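You operate a simulated robot arm through the tools that you are given. There is no shell and no other tool.

The job below is to be done with a simulated robot arm. You get a single attempt, and the scene is never put back.

Task
Put things in order on the refill worktop. At the end: the blue scoop stands on top of the yellow battery pack; the orange juice carton (marked "Orange Juice") is in the cream tub; the green round battery stands on top of the white stain stick; the purple scent bottle stands where the orange juice carton stood; the pink blossom refill stands where the purple scent bottle stood; whatever was shut is shut again. Leave all else as you found it, and nothing knocked over.

Only the result counts: the job must be done as asked and must still hold three seconds after the hand-in. Knocking over, shifting, dropping, spilling or breaking anything else fails it.

Robot
A 6-joint arm with a two-finger parallel gripper, fixed in place. Base frame: the origin is on the floor under the middle of its stand, x ahead of it, y to its left, z up; the work surface is at about z = 91. Lengths are in cm, angles in degrees, forces in N, time in s.
With the tool pointing down near the work surface it reaches from about 36 to 76 cm from the base axis. Its first joint turns from -66.0 to 66.0 degrees. Payload 2.45 kg.
Tool frame: the origin (TCP) lies between the finger pads and is the grasp point; the fingertips stand 2.4 cm ahead of it; z points along the fingers, y is the line along which they close. The gripper opens to 6.8 cm. The fingers are 1.7 cm wide and 1 cm thick; the gripper's body (4 by 7 cm) begins 4.1 cm behind the TCP.
Orientation is that of the tool frame in the base frame, as a unit quaternion [w, x, y, z]. With the fingers straight down and closing along the base's y, the tool's x points along the base's -x, its y along +y and its z along -z.

Tools
- The arm moves only by the tool servo_tool. Its arguments are lists of equal length, an entry for each row: "claw": the gripper command, from -1 (shut) to 1 (fully open), values between in proportion; "dp": the shift along the tool's x, y, z in m, a list of three; "rot": the turn, a rotation vector about the tool's x, y, z in degrees, a list of three. In form: {"claw": [claw, ...], "dp": [[tx, ty, tz], ...], "rot": [[ax, ay, az], ...]}. A call has 1 to 20 rows; each row is the pose to reach, as a shift and turn from the pose commanded when the call began, along the tool's axes at that moment. Each row takes 0.2 s and may step no farther than 5 cm and 8.6 degrees from the row before; otherwise, or with a gripper value out of range, the whole call is refused. A pose out of reach is approached as far as the arm can. The call stops where the force on the tool passes 40 N (or 10 N more than at its start, if that is more) or the arm is blocked; 0.2 s more then pass. The fingers move at their own pace (about 10.8 cm/s each) and stop on an object; they squeeze with about 27 N. The grip force told is the motor's: it shows also when the fingers shut on nothing. Time passes only in rows, and 0.2 s behind the last, so rows that repeat a pose let the fingers close. It gives the time, the measured TCP pose, the force on the tool (base axes), the opening and the grip force at its end, in the units of the frame above (readings bear some noise), with the torque about the TCP (base axes, N m) and any sound that the robot's microphone picked up.
- Cameras (640 x 400 px; columns grow to the right, rows downward): "scene" is fixed at [17.67, 42.05, 147.59]; the picture's right is [-0.66, -0.75, 0.00], its down [-0.36, 0.31, -0.88] and it looks along [0.66, -0.58, -0.47] (base axes); focal length 308 px, centre (320, 200). "wrist" rides on the gripper at [8.4, 1.1, -7.5] in the tool frame; the picture's right is [-0.13, 0.99, 0.00], its down [-0.60, -0.08, -0.79] and it looks along [-0.79, -0.10, 0.61] (tool axes); focal length 251 px, centre (320, 200). There is no depth. A picture from a camera that has moved, and an enlarged one, comes with that camera's place and axes in the base frame and with its lens.
- capture(camera): a new picture of that camera. It takes no simulated time.
- close_up(camera, box): a new picture of the part [left, top, right, bottom] of that camera's present view, enlarged. It takes no simulated time.
- job_done(): hands the job in; it is judged then, once.

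Places have to be worked out from the pictures, the camera data and where the tool is seen. Open the gripper and draw the arm clear of the work before you hand the job in, unless the task says otherwise.

The tools are called after "Call:" as a command line: name --argument value ..., lists and objects as JSON in quotes. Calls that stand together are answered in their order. servo_tool: Moves the arm, as the interface text tells. Its arguments: {"type":"object","properties":{"claw":{"type":"array"},"dp":{"type":"array"},"rot":{"type":"array"}},"required":["claw","dp","rot"]} The other tools are called the same way: capture (camera) takes a picture; close_up (camera, box) takes an enlarged picture of a part of a camera's view; job_done () hands the job in.

At the start:

```text
time_s: 0.0
tcp_pos: [50.06, -4.82, 130.39]
ee_rot: [0.0, 0.001, 1.0, -0.001]
force: [0.0, 0.1, -0.6]
wrist_torque: [-0.01, -0.02, 0.01]
opening: 6.81
gripper_force: 0.1
```

scene: 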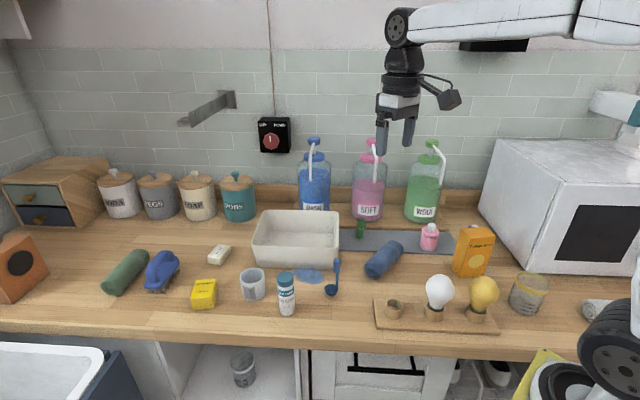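
wrist: 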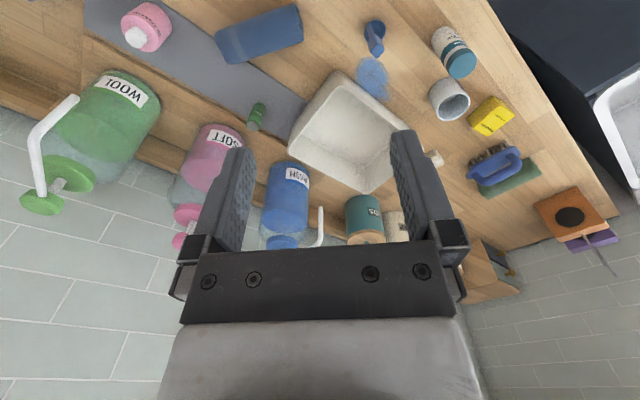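

I begin by looking closely at the objects in the scene before moving anything.

Call:
close_up --camera "scene" --box '[180, 200, 360, 320]'

Call:
close_up --camera "scene" --box '[340, 200, 560, 340]'

Call:
close_up --camera "scene" --box '[0, 150, 200, 320]'

Call:
close_up --camera "scene" --box '[180, 300, 640, 400]'

```text
3.33 times, centred on (270, 260) of scene
camera zoom: at [17.67, 42.05, 147.59], right [-0.66, -0.75, 0.0], down [-0.36, 0.31, -0.88], along [0.66, -0.58, -0.47], focal length 1028 px, centre (487, 0)
```

zoom: 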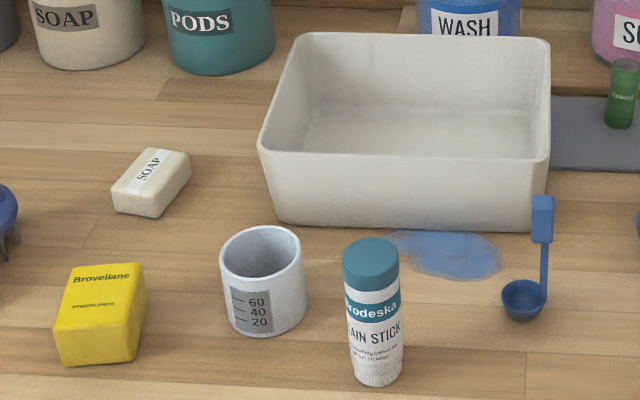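

```text
2.86 times, centred on (450, 270) of scene
camera zoom: at [17.67, 42.05, 147.59], right [-0.66, -0.75, 0.0], down [-0.36, 0.31, -0.88], along [0.66, -0.58, -0.47], focal length 882 px, centre (-51, 0)
```

zoom: 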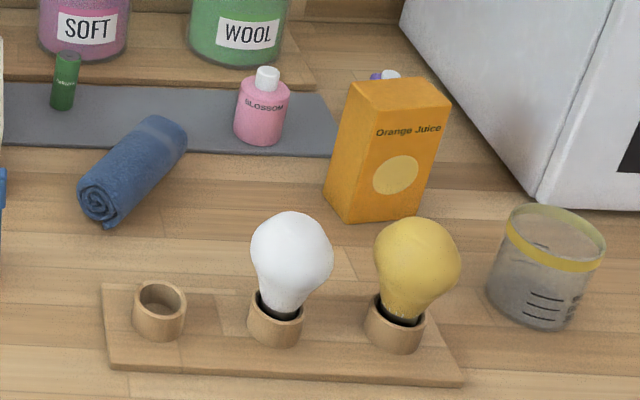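

```text
2.35 times, centred on (100, 235) of scene
camera zoom: at [17.67, 42.05, 147.59], right [-0.66, -0.75, 0.0], down [-0.36, 0.31, -0.88], along [0.66, -0.58, -0.47], focal length 726 px, centre (838, 118)
```

zoom: 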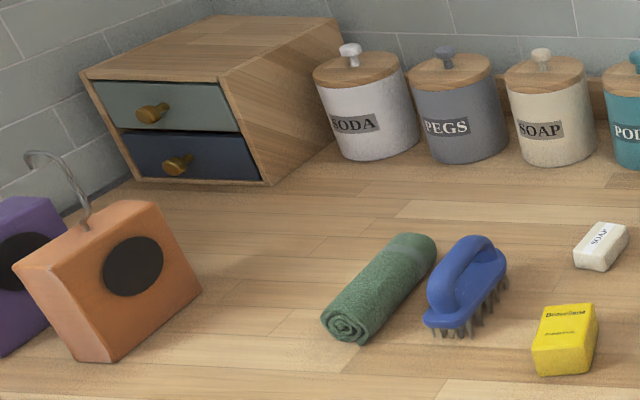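

```text
1.39 times, centred on (410, 350) of scene
camera zoom: at [17.67, 42.05, 147.59], right [-0.66, -0.75, 0.0], down [-0.36, 0.31, -0.88], along [0.66, -0.58, -0.47], focal length 429 px, centre (195, -9)
```

zoom: 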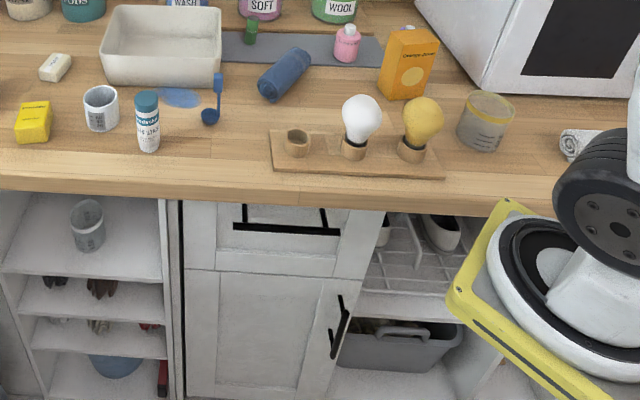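

The purple scent bottle is partly hidden behind the carton (only a bit of purple with a white cap is visible). I estimate the carton near (40,-31) and the bottles near (53,-33) and (44,-41); I turn the wrist camera that way from high up to see them.

Call:
servo_tool --claw '[1, 1, 1, 1, 1, 1, 1]' --dp '[[0.027, -0.026, 0.009], [0.054, -0.052, 0.018], [0.081, -0.078, 0.027], [0.108, -0.104, 0.036], [0.135, -0.13, 0.045], [0.163, -0.156, 0.055], [0.19, -0.182, 0.064]]' --rot '[[0, 0, 5.5], [0, 0, 11], [0, 0, 16.5], [0, 0, 22], [0, 0, 27.5], [0, 0, 33], [0, 0, 38]]'

Call:
capture --camera "wrist"

Call:
capture --camera "scene"

```text
time_s: 1.6
tcp_pos: [30.77, -23.02, 124.11]
ee_rot: [0.0, 0.326, 0.945, 0.0]
force: [0.0, 0.3, 0.5]
wrist_torque: [0.02, 0.04, 0.03]
opening: 6.82
gripper_force: 0.2
```

```text
taken
camera wrist: at [24.88, -17.05, 131.78], right [0.71, 0.7, 0.0], down [0.43, -0.43, 0.79], along [0.56, -0.57, -0.61], focal length 251 px, centre (320, 200)
```

wrist: 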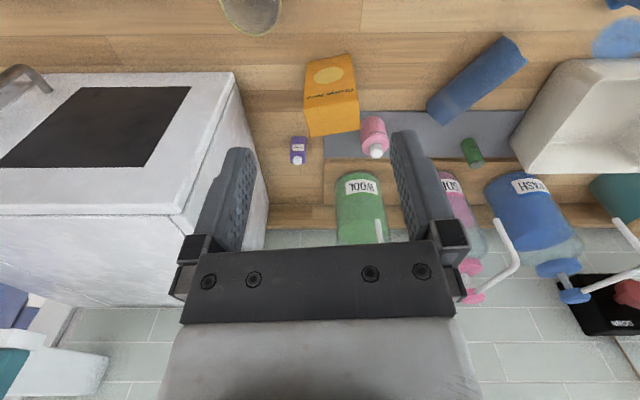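

```text
taken
```

scene: 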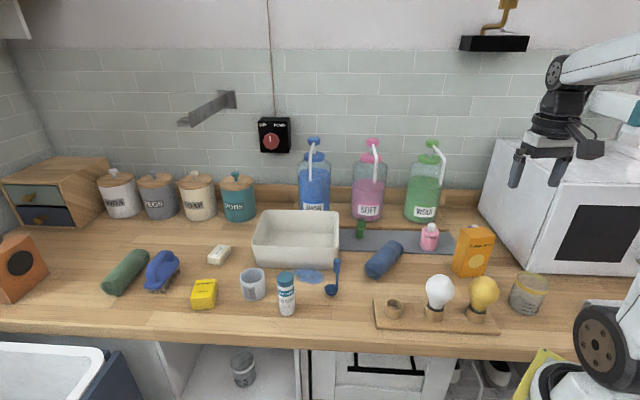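

Now the purple bottle is visible to the right of the carton, and pink at the end of the mat. I zoom in for accurate positions.

Call:
close_up --camera "wrist" --box '[270, 40, 430, 180]'

Call:
close_up --camera "wrist" --box '[420, 30, 640, 190]'

```text
2.86 times, centred on (350, 110) of wrist
camera zoom: at [24.88, -17.05, 131.78], right [0.71, 0.7, 0.0], down [0.43, -0.43, 0.79], along [0.56, -0.57, -0.61], focal length 718 px, centre (234, 457)
```

zoom: 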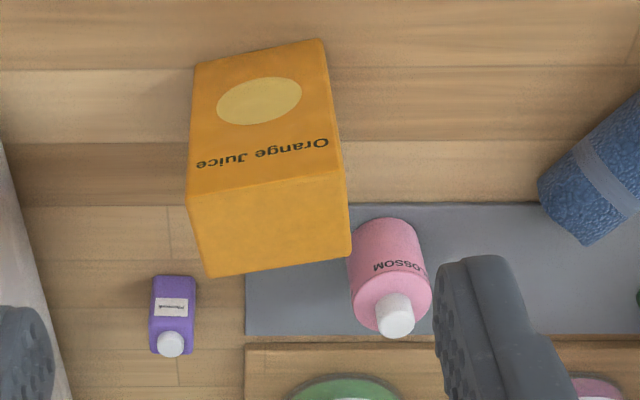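

```text
2.50 times, centred on (530, 110) of wrist
camera zoom: at [24.88, -17.05, 131.78], right [0.71, 0.7, 0.0], down [0.43, -0.43, 0.79], along [0.56, -0.57, -0.61], focal length 629 px, centre (-205, 425)
```

zoom: 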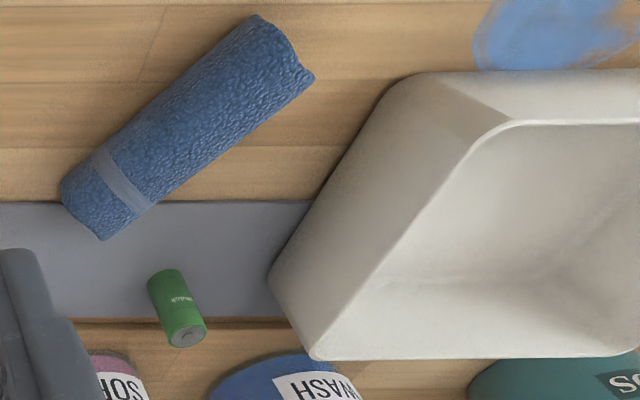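

Triangulating from both cameras gives the carton top at about z=103.8, centred near (39.7,-29.6), with its narrow 4.5 cm side along roughly -35°. I turn the tool so the fingers close along that side and hover above the carton.

Call:
servo_tool --claw '[1, 1, 1, 1, 1, 1, 1, 1, 1, 1, 1, 1]' --dp '[[-0.01, 0.0, 0.006], [-0.02, 0.001, 0.012], [-0.03, 0.001, 0.018], [-0.04, 0.001, 0.024], [-0.05, 0.001, 0.03], [-0.06, 0.002, 0.036], [-0.07, 0.002, 0.042], [-0.08, 0.002, 0.048], [-0.09, 0.003, 0.054], [-0.1, 0.003, 0.06], [-0.11, 0.003, 0.061], [-0.11, 0.003, 0.061]]' --rot '[[0, 0, -8.4], [0, 0, -16.8], [0, 0, -25.2], [0, 0, -33.6], [0, 0, -42], [0, 0, -50.4], [0, 0, -58.8], [0, 0, -67.2], [0, 0, -75.6], [0, 0, -84], [0, 0, -92.4], [0, 0, -92.7]]'

Call:
capture --camera "wrist"

Call:
capture --camera "scene"

```text
time_s: 4.2
tcp_pos: [39.82, -29.56, 117.95]
ee_rot: [0.0, -0.459, 0.888, 0.0]
force: [0.4, 0.8, -1.1]
wrist_torque: [-0.01, 0.02, -0.01]
opening: 6.79
gripper_force: 0.0
```

```text
taken
camera wrist: at [34.21, -35.79, 125.61], right [-0.74, 0.68, 0.0], down [0.41, 0.45, 0.79], along [0.54, 0.58, -0.61], focal length 251 px, centre (320, 200)
```

wrist: 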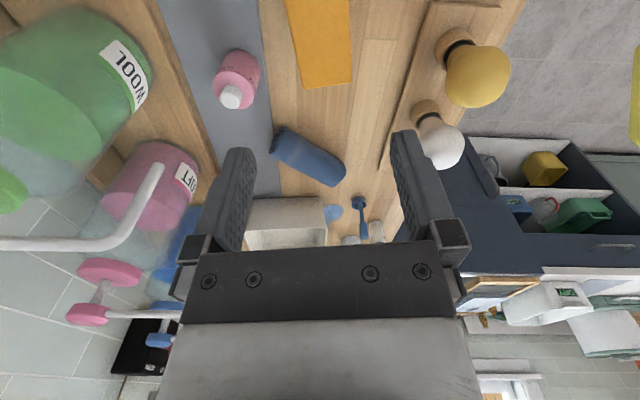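

```text
taken
```

scene: 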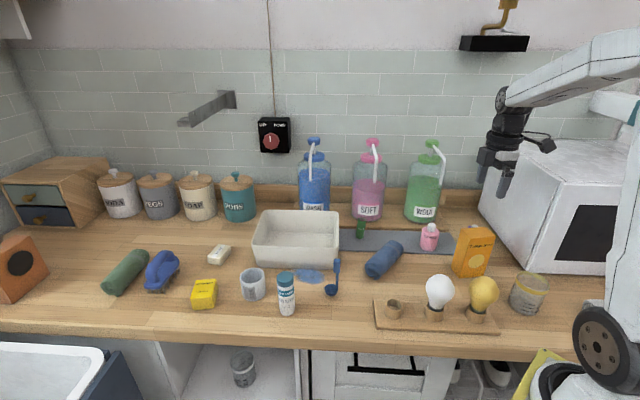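

The carton sits centred between the fingers (offset ~0.2 cm) and aligned in yaw. I descend so the pads take its upper part, TCP at z≈101.3.

Call:
servo_tool --claw '[1, 1, 1, 1, 1, 1]' --dp '[[0, 0.002, 0.04], [0, 0.002, 0.08], [0, 0.002, 0.115], [0, 0.002, 0.14], [0, 0.002, 0.16], [0, 0.002, 0.166]]' --rot '[[0, 0, 0], [0, 0, 0], [0, 0, 0], [0, 0, 0], [0, 0, 0], [0, 0, 0]]'

Call:
capture --camera "wrist"

Call:
close_up --camera "scene" --box '[420, 140, 580, 300]'

```text
time_s: 5.6
tcp_pos: [39.78, -29.39, 101.39]
ee_rot: [0.0, -0.459, 0.888, 0.0]
force: [0.9, -0.2, -0.2]
wrist_torque: [-0.04, -0.01, 0.04]
opening: 6.8
gripper_force: 0.1
```

```text
taken
camera wrist: at [34.03, -35.66, 109.06], right [-0.73, 0.68, 0.0], down [0.41, 0.45, 0.79], along [0.54, 0.58, -0.61], focal length 251 px, centre (320, 200)
```

wrist: 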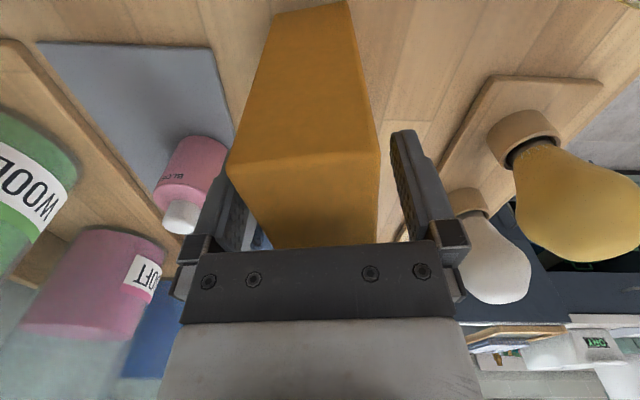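

```text
2.50 times, centred on (500, 220) of scene
camera zoom: at [17.68, 42.05, 147.59], right [-0.66, -0.75, 0.0], down [-0.36, 0.31, -0.88], along [0.66, -0.58, -0.47], focal length 771 px, centre (-130, 150)
```

zoom: 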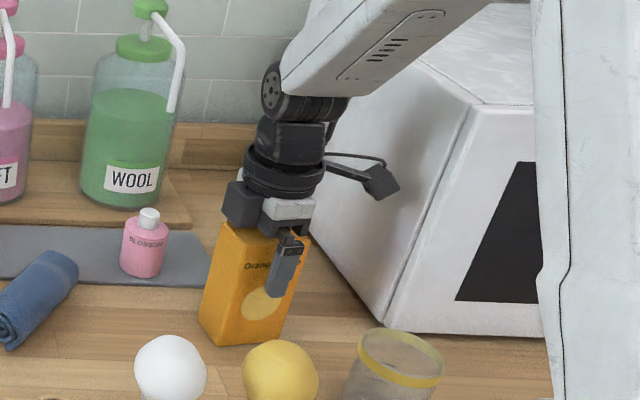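

The fingers straddle the carton with nothing touching. I close the gripper on it now.

Call:
servo_tool --claw '[0, -1, -1, -1, -1]' --dp '[[0, 0, 0], [0, 0, 0], [0, 0, 0], [0, 0, 0], [0, 0, 0]]' --rot '[[0, 0, 0], [0, 0, 0], [0, 0, 0], [0, 0, 0], [0, 0, 0]]'

Call:
capture --camera "wrist"

```text
time_s: 6.8
tcp_pos: [39.65, -29.51, 101.51]
ee_rot: [0.0, -0.459, 0.888, 0.001]
force: [0.4, 0.4, 0.0]
wrist_torque: [0.01, -0.02, -0.01]
opening: 4.46
gripper_force: 26.8
```

```text
taken
camera wrist: at [34.03, -35.66, 109.08], right [-0.73, 0.68, 0.0], down [0.41, 0.45, 0.79], along [0.54, 0.58, -0.61], focal length 251 px, centre (320, 200)
```

wrist: 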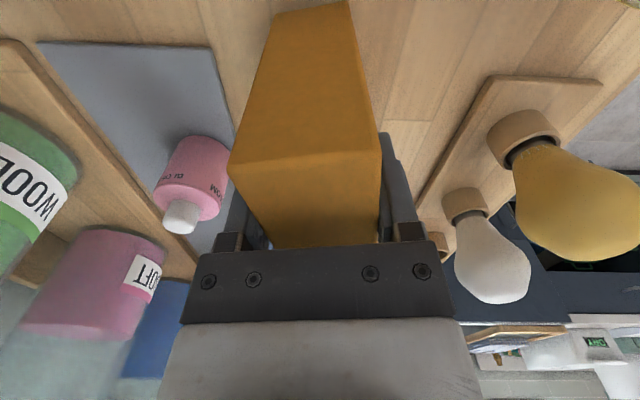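

Gripped at 4.46 cm. I lift straight up in gentle steps to about z=118.

Call:
servo_tool --claw '[-1, -1, -1, -1, -1, -1, -1, -1]' --dp '[[0, 0, -0.01], [0, 0, -0.03], [0, 0, -0.055], [0, 0, -0.08], [0, 0, -0.105], [0, 0, -0.13], [0, 0, -0.15], [0, 0, -0.165]]' --rot '[[0, 0, 0], [0, 0, 0], [0, 0, 0], [0, 0, 0], [0, 0, 0], [0, 0, 0], [0, 0, 0], [0, 0, 0]]'

Call:
capture --camera "wrist"

Call:
capture --camera "scene"

```text
time_s: 8.6
tcp_pos: [39.85, -29.57, 118.06]
ee_rot: [0.0, -0.459, 0.888, 0.0]
force: [-0.7, -1.0, 0.0]
wrist_torque: [-0.01, 0.03, 0.02]
opening: 4.39
gripper_force: 26.9
```

```text
taken
camera wrist: at [34.08, -35.68, 125.65], right [-0.73, 0.68, 0.0], down [0.41, 0.45, 0.79], along [0.54, 0.58, -0.61], focal length 251 px, centre (320, 200)
```

wrist: 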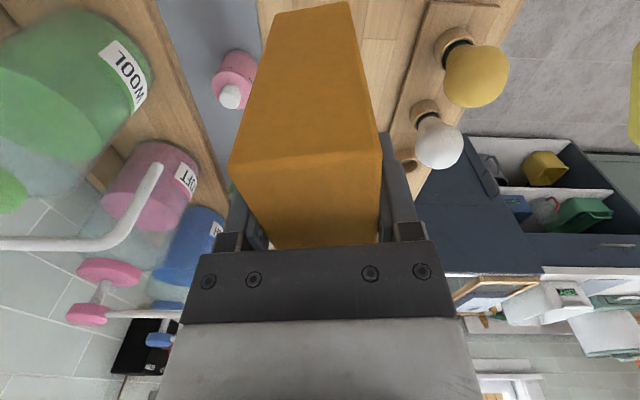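

```text
taken
```

scene: 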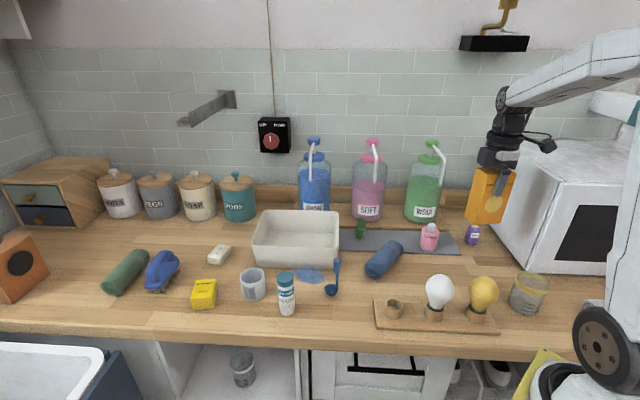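

The carton hangs level and the purple bottle is now fully visible. I carry the carton at z≈118 to a hover over the near-right part of the cream tub, around (72.5,-3.2).

Call:
servo_tool --claw '[-1, -1, -1, -1, -1, -1, -1, -1, -1, -1, -1, -1, -1]' --dp '[[-0.02, -0.006, 0], [-0.055, -0.016, 0], [-0.095, -0.027, 0], [-0.135, -0.038, 0], [-0.175, -0.05, 0], [-0.215, -0.061, 0], [-0.255, -0.072, 0], [-0.295, -0.084, 0], [-0.33, -0.094, 0], [-0.36, -0.102, 0], [-0.385, -0.109, 0], [-0.4, -0.1135, 0], [-0.404, -0.1145, 0]]' --rot '[[0, 0, 0], [0, 0, 1], [0, 0, 2], [0, 0, 3], [0, 0, 4], [0, 0, 5], [0, 0, 6], [0, 0, 7], [0, 0, 8], [0, 0, 8.5], [0, 0, 8.5], [0, 0, 8.5], [0, 0, 8.5]]'

Call:
capture --camera "wrist"

Call:
capture --camera "scene"

```text
time_s: 11.4
tcp_pos: [72.38, -3.1, 118.02]
ee_rot: [0.0, -0.392, 0.92, 0.001]
force: [-0.3, -0.2, -1.0]
wrist_torque: [-0.02, 0.01, 0.01]
opening: 4.42
gripper_force: 27.4
```

```text
taken
camera wrist: at [65.85, -8.32, 125.58], right [-0.63, 0.78, 0.0], down [0.48, 0.38, 0.79], along [0.62, 0.5, -0.61], focal length 251 px, centre (320, 200)
```

wrist: 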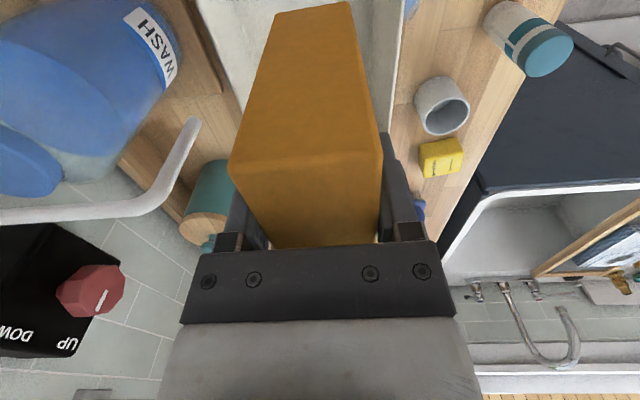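

```text
taken
```

scene: 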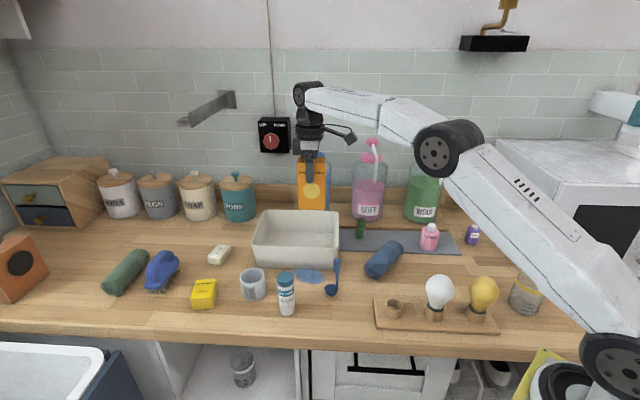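

The carton's footprint projects well inside the tub with margin on all sides. I lower it until its bottom is about 1.5 cm above the tub floor, then check.

Call:
servo_tool --claw '[-1, -1, -1, -1, -1, -1, -1]' --dp '[[0, 0, 0.02], [0, 0, 0.05], [0, 0, 0.08], [0, 0, 0.105], [0, 0, 0.125], [0, 0, 0.138], [0, 0, 0.14]]' --rot '[[0, 0, 0], [0, 0, 0], [0, 0, 0], [0, 0, 0], [0, 0, 0], [0, 0, 0], [0, 0, 0]]'

Call:
close_up --camera "scene" --box '[230, 140, 390, 300]'

Call:
capture --camera "wrist"

```text
time_s: 13.0
tcp_pos: [72.47, -3.07, 103.76]
ee_rot: [0.0, -0.393, 0.92, 0.001]
force: [-0.8, -0.3, -0.3]
wrist_torque: [-0.01, -0.01, 0.02]
opening: 4.43
gripper_force: 27.1
```

```text
2.50 times, centred on (310, 220) of scene
camera zoom: at [17.68, 42.05, 147.59], right [-0.66, -0.75, 0.0], down [-0.36, 0.31, -0.88], along [0.66, -0.58, -0.47], focal length 771 px, centre (345, 150)
```

zoom: 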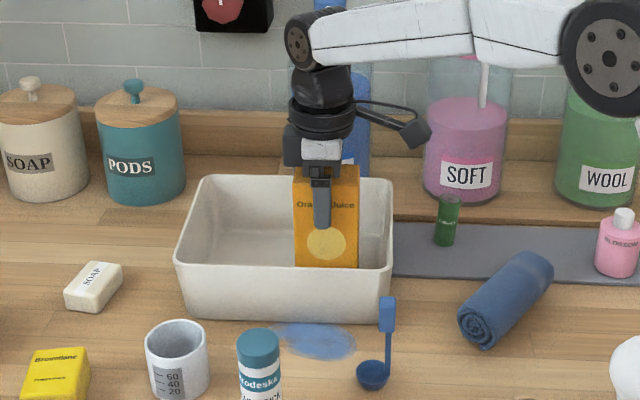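

```text
taken
camera wrist: at [65.82, -8.41, 111.49], right [-0.63, 0.78, 0.0], down [0.47, 0.38, 0.79], along [0.62, 0.5, -0.61], focal length 251 px, centre (320, 200)
```

wrist: 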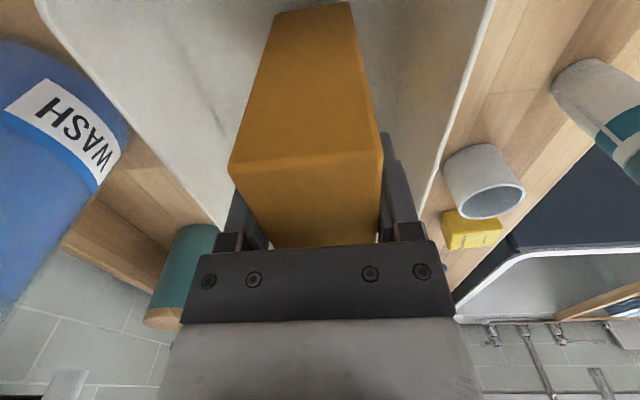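

The carton hangs clear inside the tub. I lower it in small steps until it touches the tub floor.

Call:
servo_tool --claw '[-1, -1, -1, -1, -1]' --dp '[[0, 0, 0.003], [0, 0, 0.006], [0, 0, 0.009], [0, 0, 0.011], [0, 0, 0.012]]' --rot '[[0, 0, 0], [0, 0, 0], [0, 0, 0], [0, 0, 0], [0, 0, 0]]'

Call:
servo_tool --claw '[-1, -1, -1, -1]' --dp '[[0, 0, 0.001], [0, 0, 0.002], [0, 0, 0.003], [0, 0, 0.003]]' --rot '[[0, 0, 0], [0, 0, 0], [0, 0, 0], [0, 0, 0]]'

```text
time_s: 14.2
tcp_pos: [72.43, -3.04, 102.54]
ee_rot: [0.0, -0.392, 0.92, 0.0]
force: [0.9, -0.9, -0.6]
wrist_torque: [-0.04, -0.03, 0.0]
opening: 4.4
gripper_force: 27.1
```

```text
time_s: 15.2
tcp_pos: [72.37, -3.05, 102.35]
ee_rot: [0.001, -0.392, 0.92, 0.0]
force: [-0.5, 0.1, 4.1]
wrist_torque: [-0.14, 0.0, 0.01]
opening: 4.41
gripper_force: 26.8
```

A 4 N upward force shows the carton is resting on the tub floor. I press 1 mm more, open the fingers only partly, and rise straight up.

Call:
servo_tool --claw '[-1, -1, -0.2, 0.3, 0.6, 0.6, 0.6]' --dp '[[0, 0, 0.001], [0, 0, 0.001], [0, 0, 0.001], [0, 0, 0.001], [0, 0, 0.001], [0, 0, 0.001], [0, 0, 0.001]]' --rot '[[0, 0, 0], [0, 0, 0], [0, 0, 0], [0, 0, 0], [0, 0, 0], [0, 0, 0], [0, 0, 0]]'

Call:
capture --camera "wrist"

Call:
close_up --camera "scene" --box '[230, 140, 390, 300]'

```text
time_s: 16.8
tcp_pos: [72.36, -3.02, 102.08]
ee_rot: [0.0, -0.392, 0.92, -0.001]
force: [0.8, 1.1, -0.5]
wrist_torque: [-0.02, 0.03, 0.0]
opening: 5.45
gripper_force: 0.1
```

```text
taken
camera wrist: at [65.81, -8.4, 109.87], right [-0.63, 0.78, 0.0], down [0.47, 0.38, 0.79], along [0.62, 0.5, -0.61], focal length 251 px, centre (320, 200)
```

wrist: 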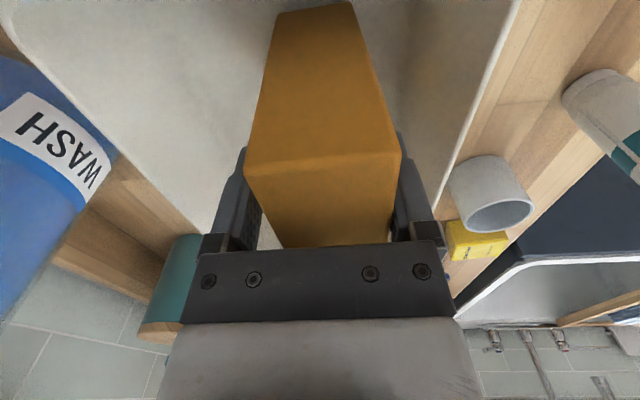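

```text
2.50 times, centred on (310, 220) of scene
camera zoom: at [17.67, 42.05, 147.59], right [-0.66, -0.75, 0.0], down [-0.36, 0.31, -0.88], along [0.66, -0.58, -0.47], focal length 771 px, centre (345, 150)
```

zoom: 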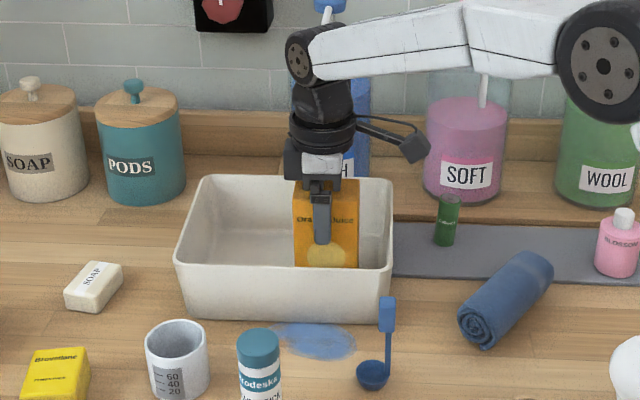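

The fingers are open and the force is near zero; the carton settled a few millimetres towards one finger. I rise straight up slowly to look at it.

Call:
servo_tool --claw '[0.7, 0.75, 0.75, 0.75, 0.75, 0.75, 0.75]' --dp '[[0, 0, 0], [0, 0, -0.005], [0, 0, -0.02], [0, 0, -0.045], [0, 0, -0.08], [0, 0, -0.12], [0, 0, -0.16]]' --rot '[[0, 0, 0], [0, 0, 0], [0, 0, 0], [0, 0, 0], [0, 0, 0], [0, 0, 0], [0, 0, 0]]'

Call:
capture --camera "wrist"

Call:
close_up --camera "scene" --box '[240, 170, 360, 290]'

```text
time_s: 18.4
tcp_pos: [72.45, -3.11, 118.18]
ee_rot: [0.0, -0.393, 0.92, 0.0]
force: [-0.4, 0.8, -0.4]
wrist_torque: [0.01, 0.01, -0.04]
opening: 5.92
gripper_force: 0.0
```

```text
taken
camera wrist: at [65.85, -8.43, 125.83], right [-0.63, 0.78, 0.0], down [0.48, 0.38, 0.79], along [0.62, 0.5, -0.61], focal length 251 px, centre (320, 200)
```

wrist: 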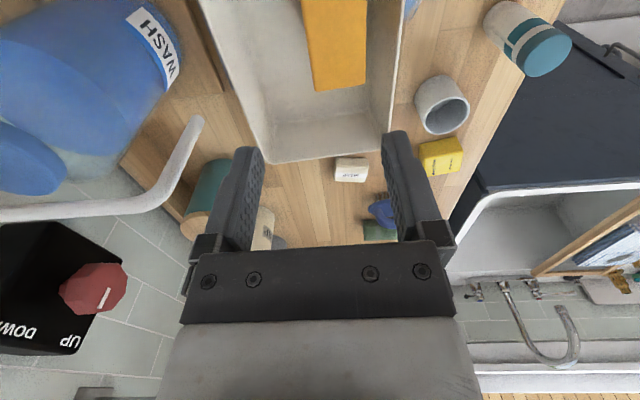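

```text
3.33 times, centred on (300, 230) of scene
camera zoom: at [17.67, 42.05, 147.59], right [-0.66, -0.75, 0.0], down [-0.36, 0.31, -0.88], along [0.66, -0.58, -0.47], focal length 1028 px, centre (387, 100)
```

zoom: 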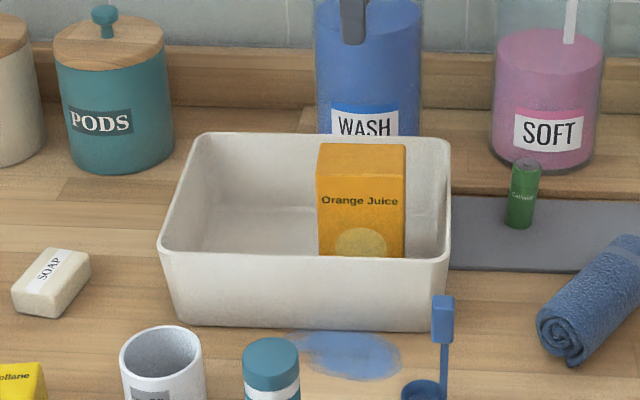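

The carton stands upright in the tub. Next is the purple bottle; I zoom in on it with the scene camera.

Call:
close_up --camera "scene" --box '[400, 200, 520, 290]'

Call:
close_up --camera "scene" --box '[450, 215, 500, 255]'

```text
4.44 times, centred on (460, 245) of scene
camera zoom: at [17.67, 42.05, 147.59], right [-0.66, -0.75, 0.0], down [-0.36, 0.31, -0.88], along [0.66, -0.58, -0.47], focal length 1371 px, centre (-302, 0)
```

zoom: 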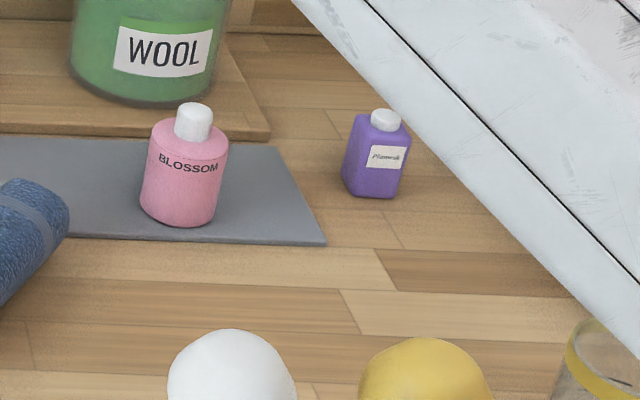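

```text
10.00 times, centred on (475, 235) of scene
camera zoom: at [17.67, 42.05, 147.59], right [-0.66, -0.75, 0.0], down [-0.36, 0.31, -0.88], along [0.66, -0.58, -0.47], focal length 3085 px, centre (-1230, -150)
```

zoom: 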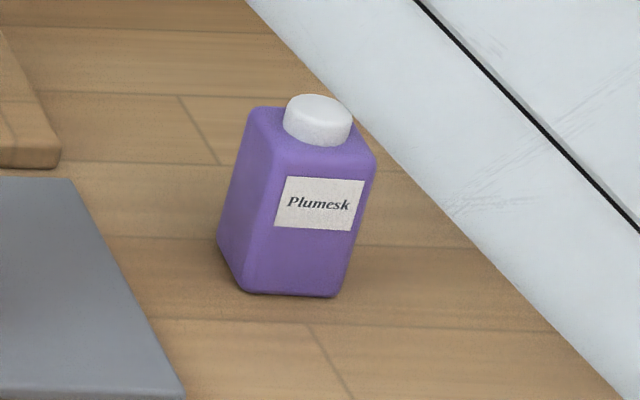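

The purple bottle is a rectangular one (~2.8×2.5 cm, about 6 cm tall), near (45.6,-44.1) with its front edge along ~43°. The microwave is close on one side, so I go there with the camera on the robot side (yaw about -48°), routed clear of the pump bottles.

Call:
servo_tool --claw '[1, 1, 1, 1, 1, 1, 1, 1, 1, 1, 1, 1, 1]' --dp '[[0.04, 0.006, 0], [0.08, 0.013, 0], [0.12, 0.019, 0], [0.16, 0.026, 0], [0.2, 0.032, 0], [0.24, 0.039, 0], [0.277, 0.045, 0], [0.317, 0.029, 0.005], [0.357, 0.013, 0.015], [0.397, -0.004, 0.03], [0.437, -0.02, 0.04], [0.477, -0.036, 0.05], [0.477, -0.036, 0.05]]' --rot '[[0, 0, 7.85], [0, 0, 15.7], [0, 0, 23.55], [0, 0, 31.4], [0, 0, 39.25], [0, 0, 47.1], [0, 0, 54.95], [0, 0, 62.8], [0, 0, 70.65], [0, 0, 78.5], [0, 0, 86.35], [0, 0, 94.2], [0, 0, 94.2]]'

Call:
capture --camera "wrist"

Call:
capture --camera "scene"

```text
time_s: 21.2
tcp_pos: [41.89, -40.03, 113.45]
ee_rot: [0.001, 0.407, 0.913, 0.0]
force: [0.3, -0.2, 0.3]
wrist_torque: [-0.01, 0.0, 0.0]
opening: 6.8
gripper_force: 0.0
```

```text
taken
camera wrist: at [37.08, -33.16, 121.08], right [0.82, 0.57, 0.0], down [0.34, -0.5, 0.79], along [0.45, -0.65, -0.61], focal length 251 px, centre (320, 200)
```

wrist: 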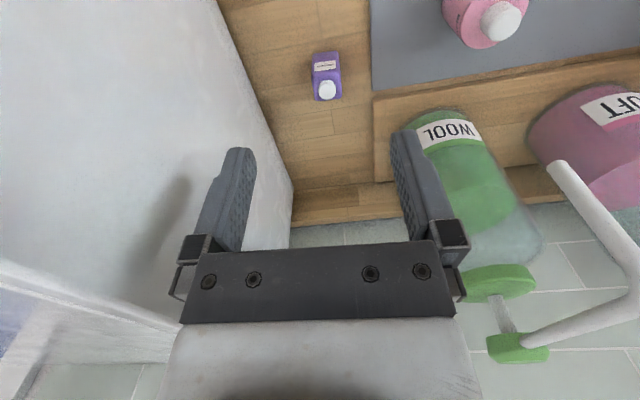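

```text
taken
```

scene: 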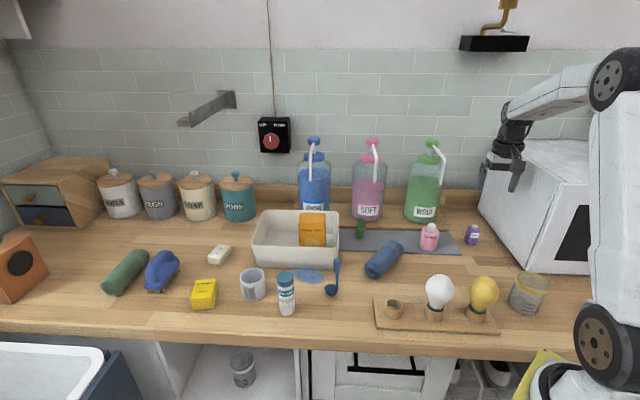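

The bottle is in view ahead of the gripper. I zoom in to measure its centre and orientation.

Call:
close_up --camera "wrist" --box '[280, 30, 380, 130]'

Call:
close_up --camera "wrist" --box '[380, 0, 560, 110]'

```text
4.00 times, centred on (330, 80) of wrist
camera zoom: at [37.08, -33.16, 121.08], right [0.82, 0.57, 0.0], down [0.34, -0.5, 0.79], along [0.45, -0.65, -0.61], focal length 1006 px, centre (280, 680)
```

zoom: 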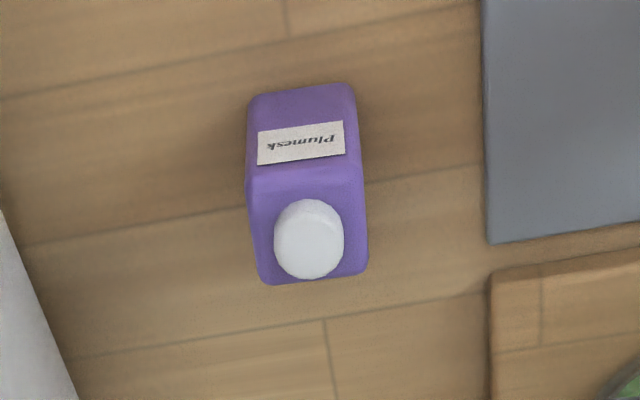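

```text
3.56 times, centred on (470, 55) of wrist
camera zoom: at [37.08, -33.16, 121.08], right [0.82, 0.57, 0.0], down [0.34, -0.5, 0.79], along [0.45, -0.65, -0.61], focal length 894 px, centre (-213, 716)
```

zoom: 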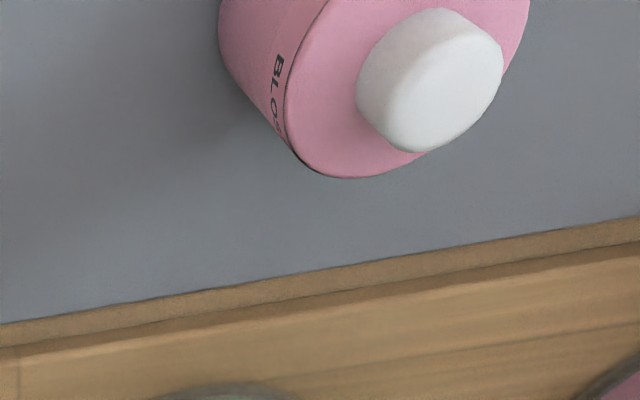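

The purple bottle's centre is (45.5,-44.0) and its faces align with the current finger direction. Before going on I note that the WOOL pump's white spout overhangs the pink bottle, so I look at the spout from here to locate it.

Call:
close_up --camera "wrist" --box '[440, 100, 640, 370]'

Call:
close_up --camera "scene" --box '[390, 130, 470, 260]'

```text
1.48 times, centred on (540, 235) of wrist
camera zoom: at [37.08, -33.16, 121.08], right [0.82, 0.57, 0.0], down [0.34, -0.5, 0.79], along [0.45, -0.65, -0.61], focal length 372 px, centre (-6, 148)
```

zoom: 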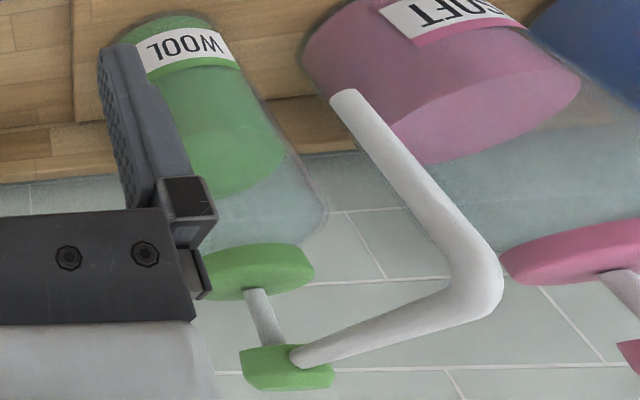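

```text
3.08 times, centred on (430, 195) of scene
camera zoom: at [17.68, 42.05, 147.59], right [-0.66, -0.75, 0.0], down [-0.36, 0.31, -0.88], along [0.66, -0.58, -0.47], focal length 949 px, centre (-18, 215)
```

zoom: 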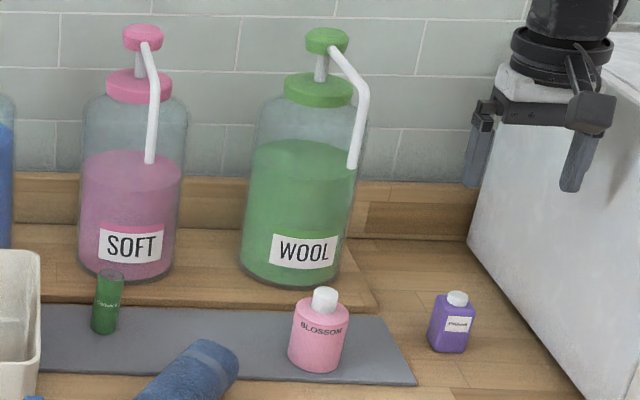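

I located the WOOL spout: vertical tube at about (54,-33.9) with its tip at z≈110.8, well clear of the purple bottle at (45.5,-44.0). I move over the purple bottle and descend to z≈94.5.

Call:
servo_tool --claw '[1, 1, 1, 1, 1, 1, 1]' --dp '[[-0.03, 0, 0], [-0.0535, 0.0, 0.01], [-0.0535, 0.0, 0.05], [-0.0535, 0.0, 0.09], [-0.0535, 0.0, 0.12], [-0.0535, 0.0, 0.14], [-0.0535, 0.0, 0.145]]' --rot '[[0, 0, 0], [0, 0, 0], [0, 0, 0], [0, 0, 0], [0, 0, 0], [0, 0, 0], [0, 0, 0]]'

Call:
capture --camera "wrist"

Call:
close_up --camera "scene" --box '[420, 120, 560, 270]'

```text
time_s: 22.8
tcp_pos: [45.75, -44.08, 98.71]
ee_rot: [0.0, 0.407, 0.914, -0.001]
force: [-0.6, -0.1, -0.1]
wrist_torque: [0.0, -0.03, 0.02]
opening: 6.79
gripper_force: 0.2
```

```text
taken
camera wrist: at [40.85, -37.04, 106.45], right [0.82, 0.57, 0.0], down [0.35, -0.5, 0.79], along [0.45, -0.65, -0.61], focal length 251 px, centre (320, 200)
```

wrist: 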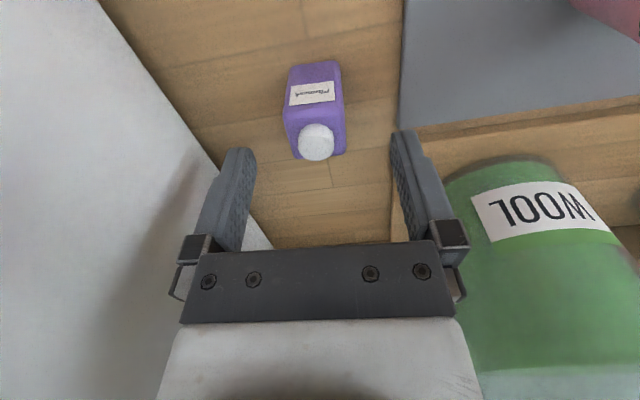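

```text
2.67 times, centred on (490, 195) of scene
camera zoom: at [17.68, 42.05, 147.59], right [-0.66, -0.75, 0.0], down [-0.36, 0.31, -0.88], along [0.66, -0.58, -0.47], focal length 823 px, centre (-133, 213)
```

zoom: 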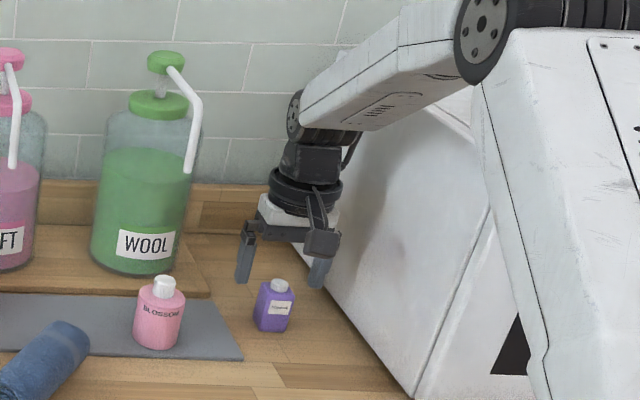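

The bottle is laterally centred but about 0.4 cm towards the camera; I correct that and descend to z≈94.5 around its body.

Call:
servo_tool --claw '[1, 1, 1, 1]' --dp '[[0.004, 0, 0.01], [0.004, 0, 0.025], [0.004, 0, 0.038], [0.004, 0, 0.042]]' --rot '[[0, 0, 0], [0, 0, 0], [0, 0, 0], [0, 0, 0]]'

Call:
capture --camera "wrist"

```text
time_s: 23.8
tcp_pos: [45.34, -43.55, 94.52]
ee_rot: [0.0, 0.407, 0.914, 0.0]
force: [-0.2, -0.1, 0.2]
wrist_torque: [0.01, -0.03, 0.02]
opening: 6.81
gripper_force: 0.1
```

```text
taken
camera wrist: at [40.54, -36.61, 102.2], right [0.82, 0.57, 0.0], down [0.35, -0.5, 0.79], along [0.45, -0.65, -0.61], focal length 251 px, centre (320, 200)
```

wrist: 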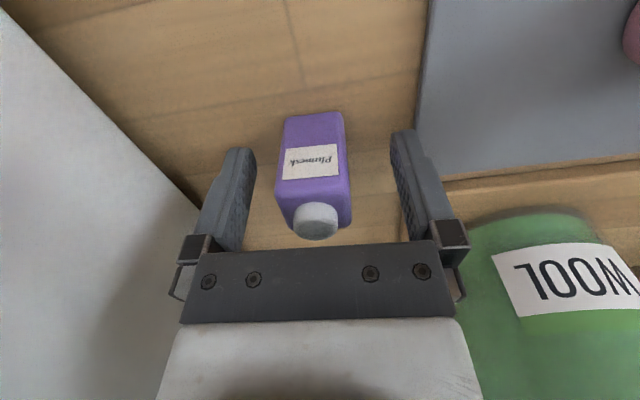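

The bottle is centred between the fingers. I close on it.

Call:
servo_tool --claw '[0, -0.5, -1, -1, -1]' --dp '[[0, 0, 0], [0, 0, 0], [0, 0, 0], [0, 0, 0], [0, 0, 0]]' --rot '[[0, 0, 0], [0, 0, 0], [0, 0, 0], [0, 0, 0], [0, 0, 0]]'

Call:
capture --camera "wrist"

```text
time_s: 25.0
tcp_pos: [45.3, -43.52, 94.61]
ee_rot: [0.0, 0.407, 0.914, 0.0]
force: [0.3, -0.4, 0.6]
wrist_torque: [0.01, -0.03, -0.06]
opening: 2.94
gripper_force: 27.2
```

```text
taken
camera wrist: at [40.53, -36.61, 102.22], right [0.82, 0.57, 0.0], down [0.35, -0.5, 0.79], along [0.45, -0.65, -0.61], focal length 251 px, centre (320, 200)
```

wrist: 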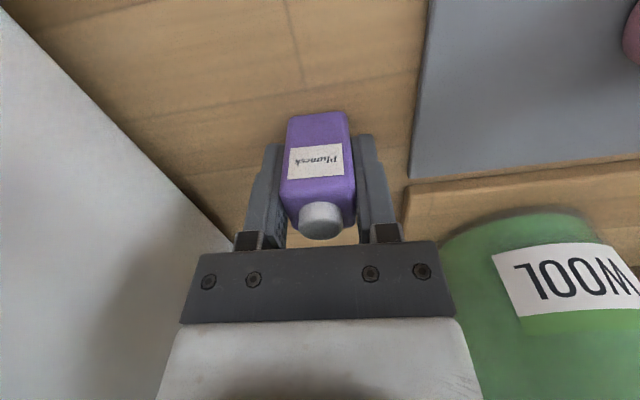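

Gripped at 2.94 cm (its spot: about (45.3,-43.7)). I lift it and carry it over the spot where the carton stood, (39.65,-29.5).

Call:
servo_tool --claw '[-1, -1, -1, -1, -1, -1, -1, -1, -1, -1]' --dp '[[0, 0, -0.01], [0, 0, -0.035], [0, 0, -0.065], [0, 0, -0.09], [0.03, 0.011, -0.095], [0.065, 0.0235, -0.095], [0.1, 0.036, -0.095], [0.125, 0.045, -0.095], [0.14, 0.051, -0.095], [0.142, 0.0515, -0.095]]' --rot '[[0, 0, 0], [0, 0, 0], [0, 0, 0], [0, 0, 0], [0, 0, 0], [0, 0, 0], [0, 0, 0], [0, 0, 0], [0, 0, 0], [0, 0, 0]]'

Call:
capture --camera "wrist"

Call:
capture --camera "scene"

```text
time_s: 27.2
tcp_pos: [39.7, -29.7, 104.23]
ee_rot: [0.001, 0.406, 0.914, 0.0]
force: [-0.4, 0.1, -1.2]
wrist_torque: [0.01, -0.03, -0.03]
opening: 2.94
gripper_force: 26.3
```

```text
taken
camera wrist: at [34.87, -22.71, 111.77], right [0.82, 0.57, 0.0], down [0.35, -0.5, 0.79], along [0.45, -0.65, -0.61], focal length 251 px, centre (320, 200)
```

wrist: 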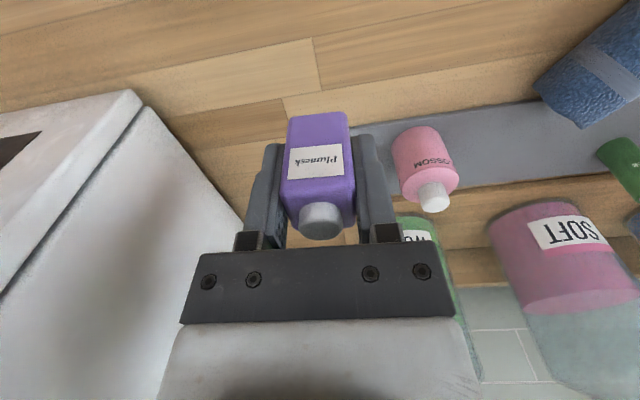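

```text
taken
```

scene: 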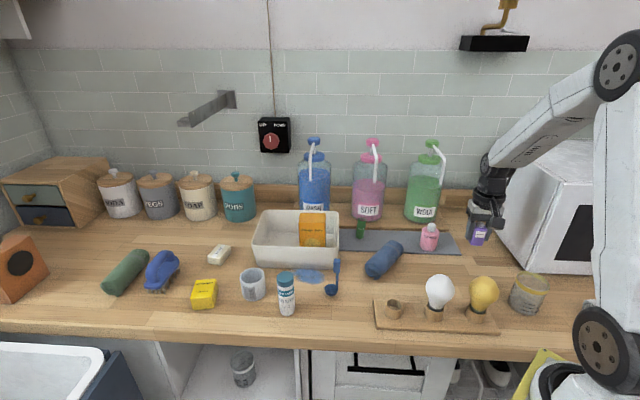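

The purple bottle hangs over the carton's old spot. I lower it, slowing near the table at z≈94.6.

Call:
servo_tool --claw '[-1, -1, -1, -1, -1, -1]' --dp '[[0, 0.0015, 0.02], [0, 0.0015, 0.045], [0, 0.0015, 0.065], [0, 0.0015, 0.08], [0, 0.0015, 0.088], [0, 0.0015, 0.09]]' --rot '[[0, 0, 0], [0, 0, 0], [0, 0, 0], [0, 0, 0], [0, 0, 0], [0, 0, 0]]'

Call:
servo_tool --claw '[-1, -1, -1, -1, -1]' --dp '[[0, 0, 0.001], [0, 0, 0.002], [0, 0, 0.003], [0, 0, 0.004], [0, 0, 0.0045]]' --rot '[[0, 0, 0], [0, 0, 0], [0, 0, 0], [0, 0, 0], [0, 0, 0]]'

```text
time_s: 28.6
tcp_pos: [39.72, -29.61, 95.04]
ee_rot: [0.0, 0.407, 0.913, 0.0]
force: [-0.1, -0.7, -0.7]
wrist_torque: [0.02, 0.02, 0.0]
opening: 2.95
gripper_force: 27.4
```

```text
time_s: 29.8
tcp_pos: [39.71, -29.55, 94.57]
ee_rot: [-0.001, 0.407, 0.914, 0.0]
force: [-0.4, 0.4, -1.1]
wrist_torque: [-0.02, 0.02, 0.02]
opening: 2.93
gripper_force: 26.8
```

No contact yet at z=94.57; I continue in 1 mm steps.

Call:
servo_tool --claw '[-1, -1, -1]' --dp '[[0, 0, 0.001], [0, 0, 0.0015], [0, 0, 0.002]]' --rot '[[0, 0, 0], [0, 0, 0], [0, 0, 0]]'

Call:
close_up --camera "scene" --box '[420, 160, 560, 300]'

```text
time_s: 30.6
tcp_pos: [39.86, -29.53, 94.42]
ee_rot: [0.0, 0.407, 0.913, -0.001]
force: [-2.1, 4.4, 11.6]
wrist_torque: [0.12, 0.03, 0.02]
opening: 2.95
gripper_force: 27.3
```

```text
2.86 times, centred on (490, 230) of scene
camera zoom: at [17.66, 42.08, 147.58], right [-0.66, -0.75, 0.0], down [-0.36, 0.31, -0.88], along [0.66, -0.58, -0.47], focal length 882 px, centre (-166, 114)
```

zoom: 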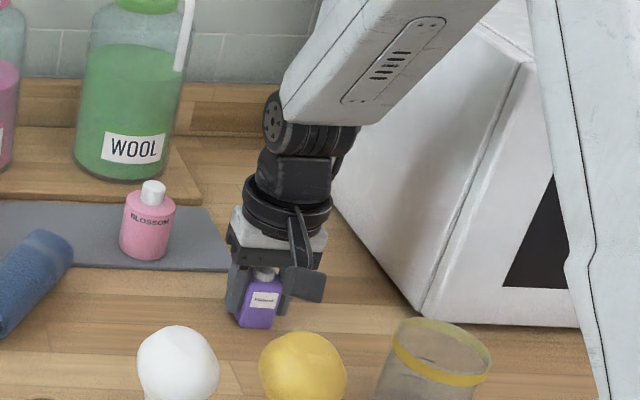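

Contact with the table (11.6 N). I ease up 1 mm, open the fingers, and rise straight up.

Call:
servo_tool --claw '[-1, -0.1, 0.3, 0.6, 0.6]' --dp '[[0, 0, -0.001], [0, 0, -0.001], [0, 0, -0.001], [0, 0, -0.001], [0, 0, -0.001]]' --rot '[[0, 0, 0], [0, 0, 0], [0, 0, 0], [0, 0, 0], [0, 0, 0]]'

Call:
capture --camera "wrist"

```text
time_s: 31.8
tcp_pos: [39.75, -29.61, 94.57]
ee_rot: [0.0, 0.407, 0.913, 0.0]
force: [0.3, -0.1, 1.1]
wrist_torque: [-0.01, -0.03, 0.02]
opening: 5.45
gripper_force: 0.0
```

```text
taken
camera wrist: at [34.99, -22.66, 102.21], right [0.82, 0.57, 0.0], down [0.35, -0.5, 0.79], along [0.45, -0.65, -0.61], focal length 251 px, centre (320, 200)
```

wrist: 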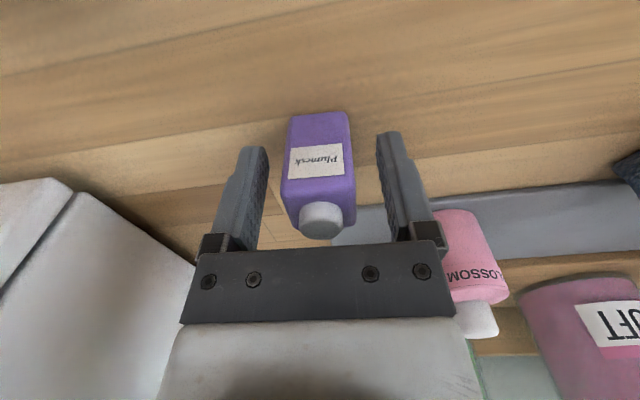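

Released cleanly. I rise straight up to about z=108 and look at the pink bottle and the spout above it.

Call:
servo_tool --claw '[0.6, 0.6, 0.8, 1, 1]' --dp '[[0, 0, -0.02], [0, 0, -0.05], [0, 0, -0.09], [0, 0, -0.13], [0, 0, -0.135]]' --rot '[[0, 0, 0], [0, 0, 0], [0, 0, 0], [0, 0, 0], [0, 0, 0]]'

Call:
capture --camera "wrist"

Call:
close_up --camera "scene" --box '[400, 200, 520, 290]'

```text
time_s: 33.0
tcp_pos: [39.81, -29.55, 108.09]
ee_rot: [0.0, 0.406, 0.914, 0.0]
force: [0.1, -0.6, -0.8]
wrist_torque: [-0.01, -0.02, 0.03]
opening: 6.78
gripper_force: 0.0
```

```text
taken
camera wrist: at [34.95, -22.66, 115.72], right [0.82, 0.57, 0.0], down [0.35, -0.5, 0.79], along [0.45, -0.65, -0.61], focal length 251 px, centre (320, 200)
```

wrist: 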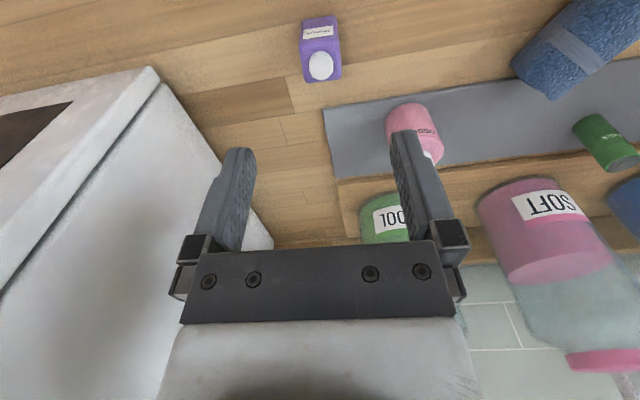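

```text
4.44 times, centred on (460, 245) of scene
camera zoom: at [17.67, 42.05, 147.59], right [-0.66, -0.75, 0.0], down [-0.36, 0.31, -0.88], along [0.66, -0.58, -0.47], focal length 1371 px, centre (-302, 0)
```

zoom: 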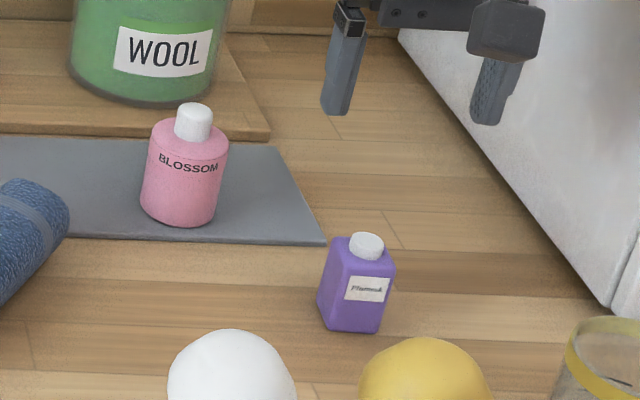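

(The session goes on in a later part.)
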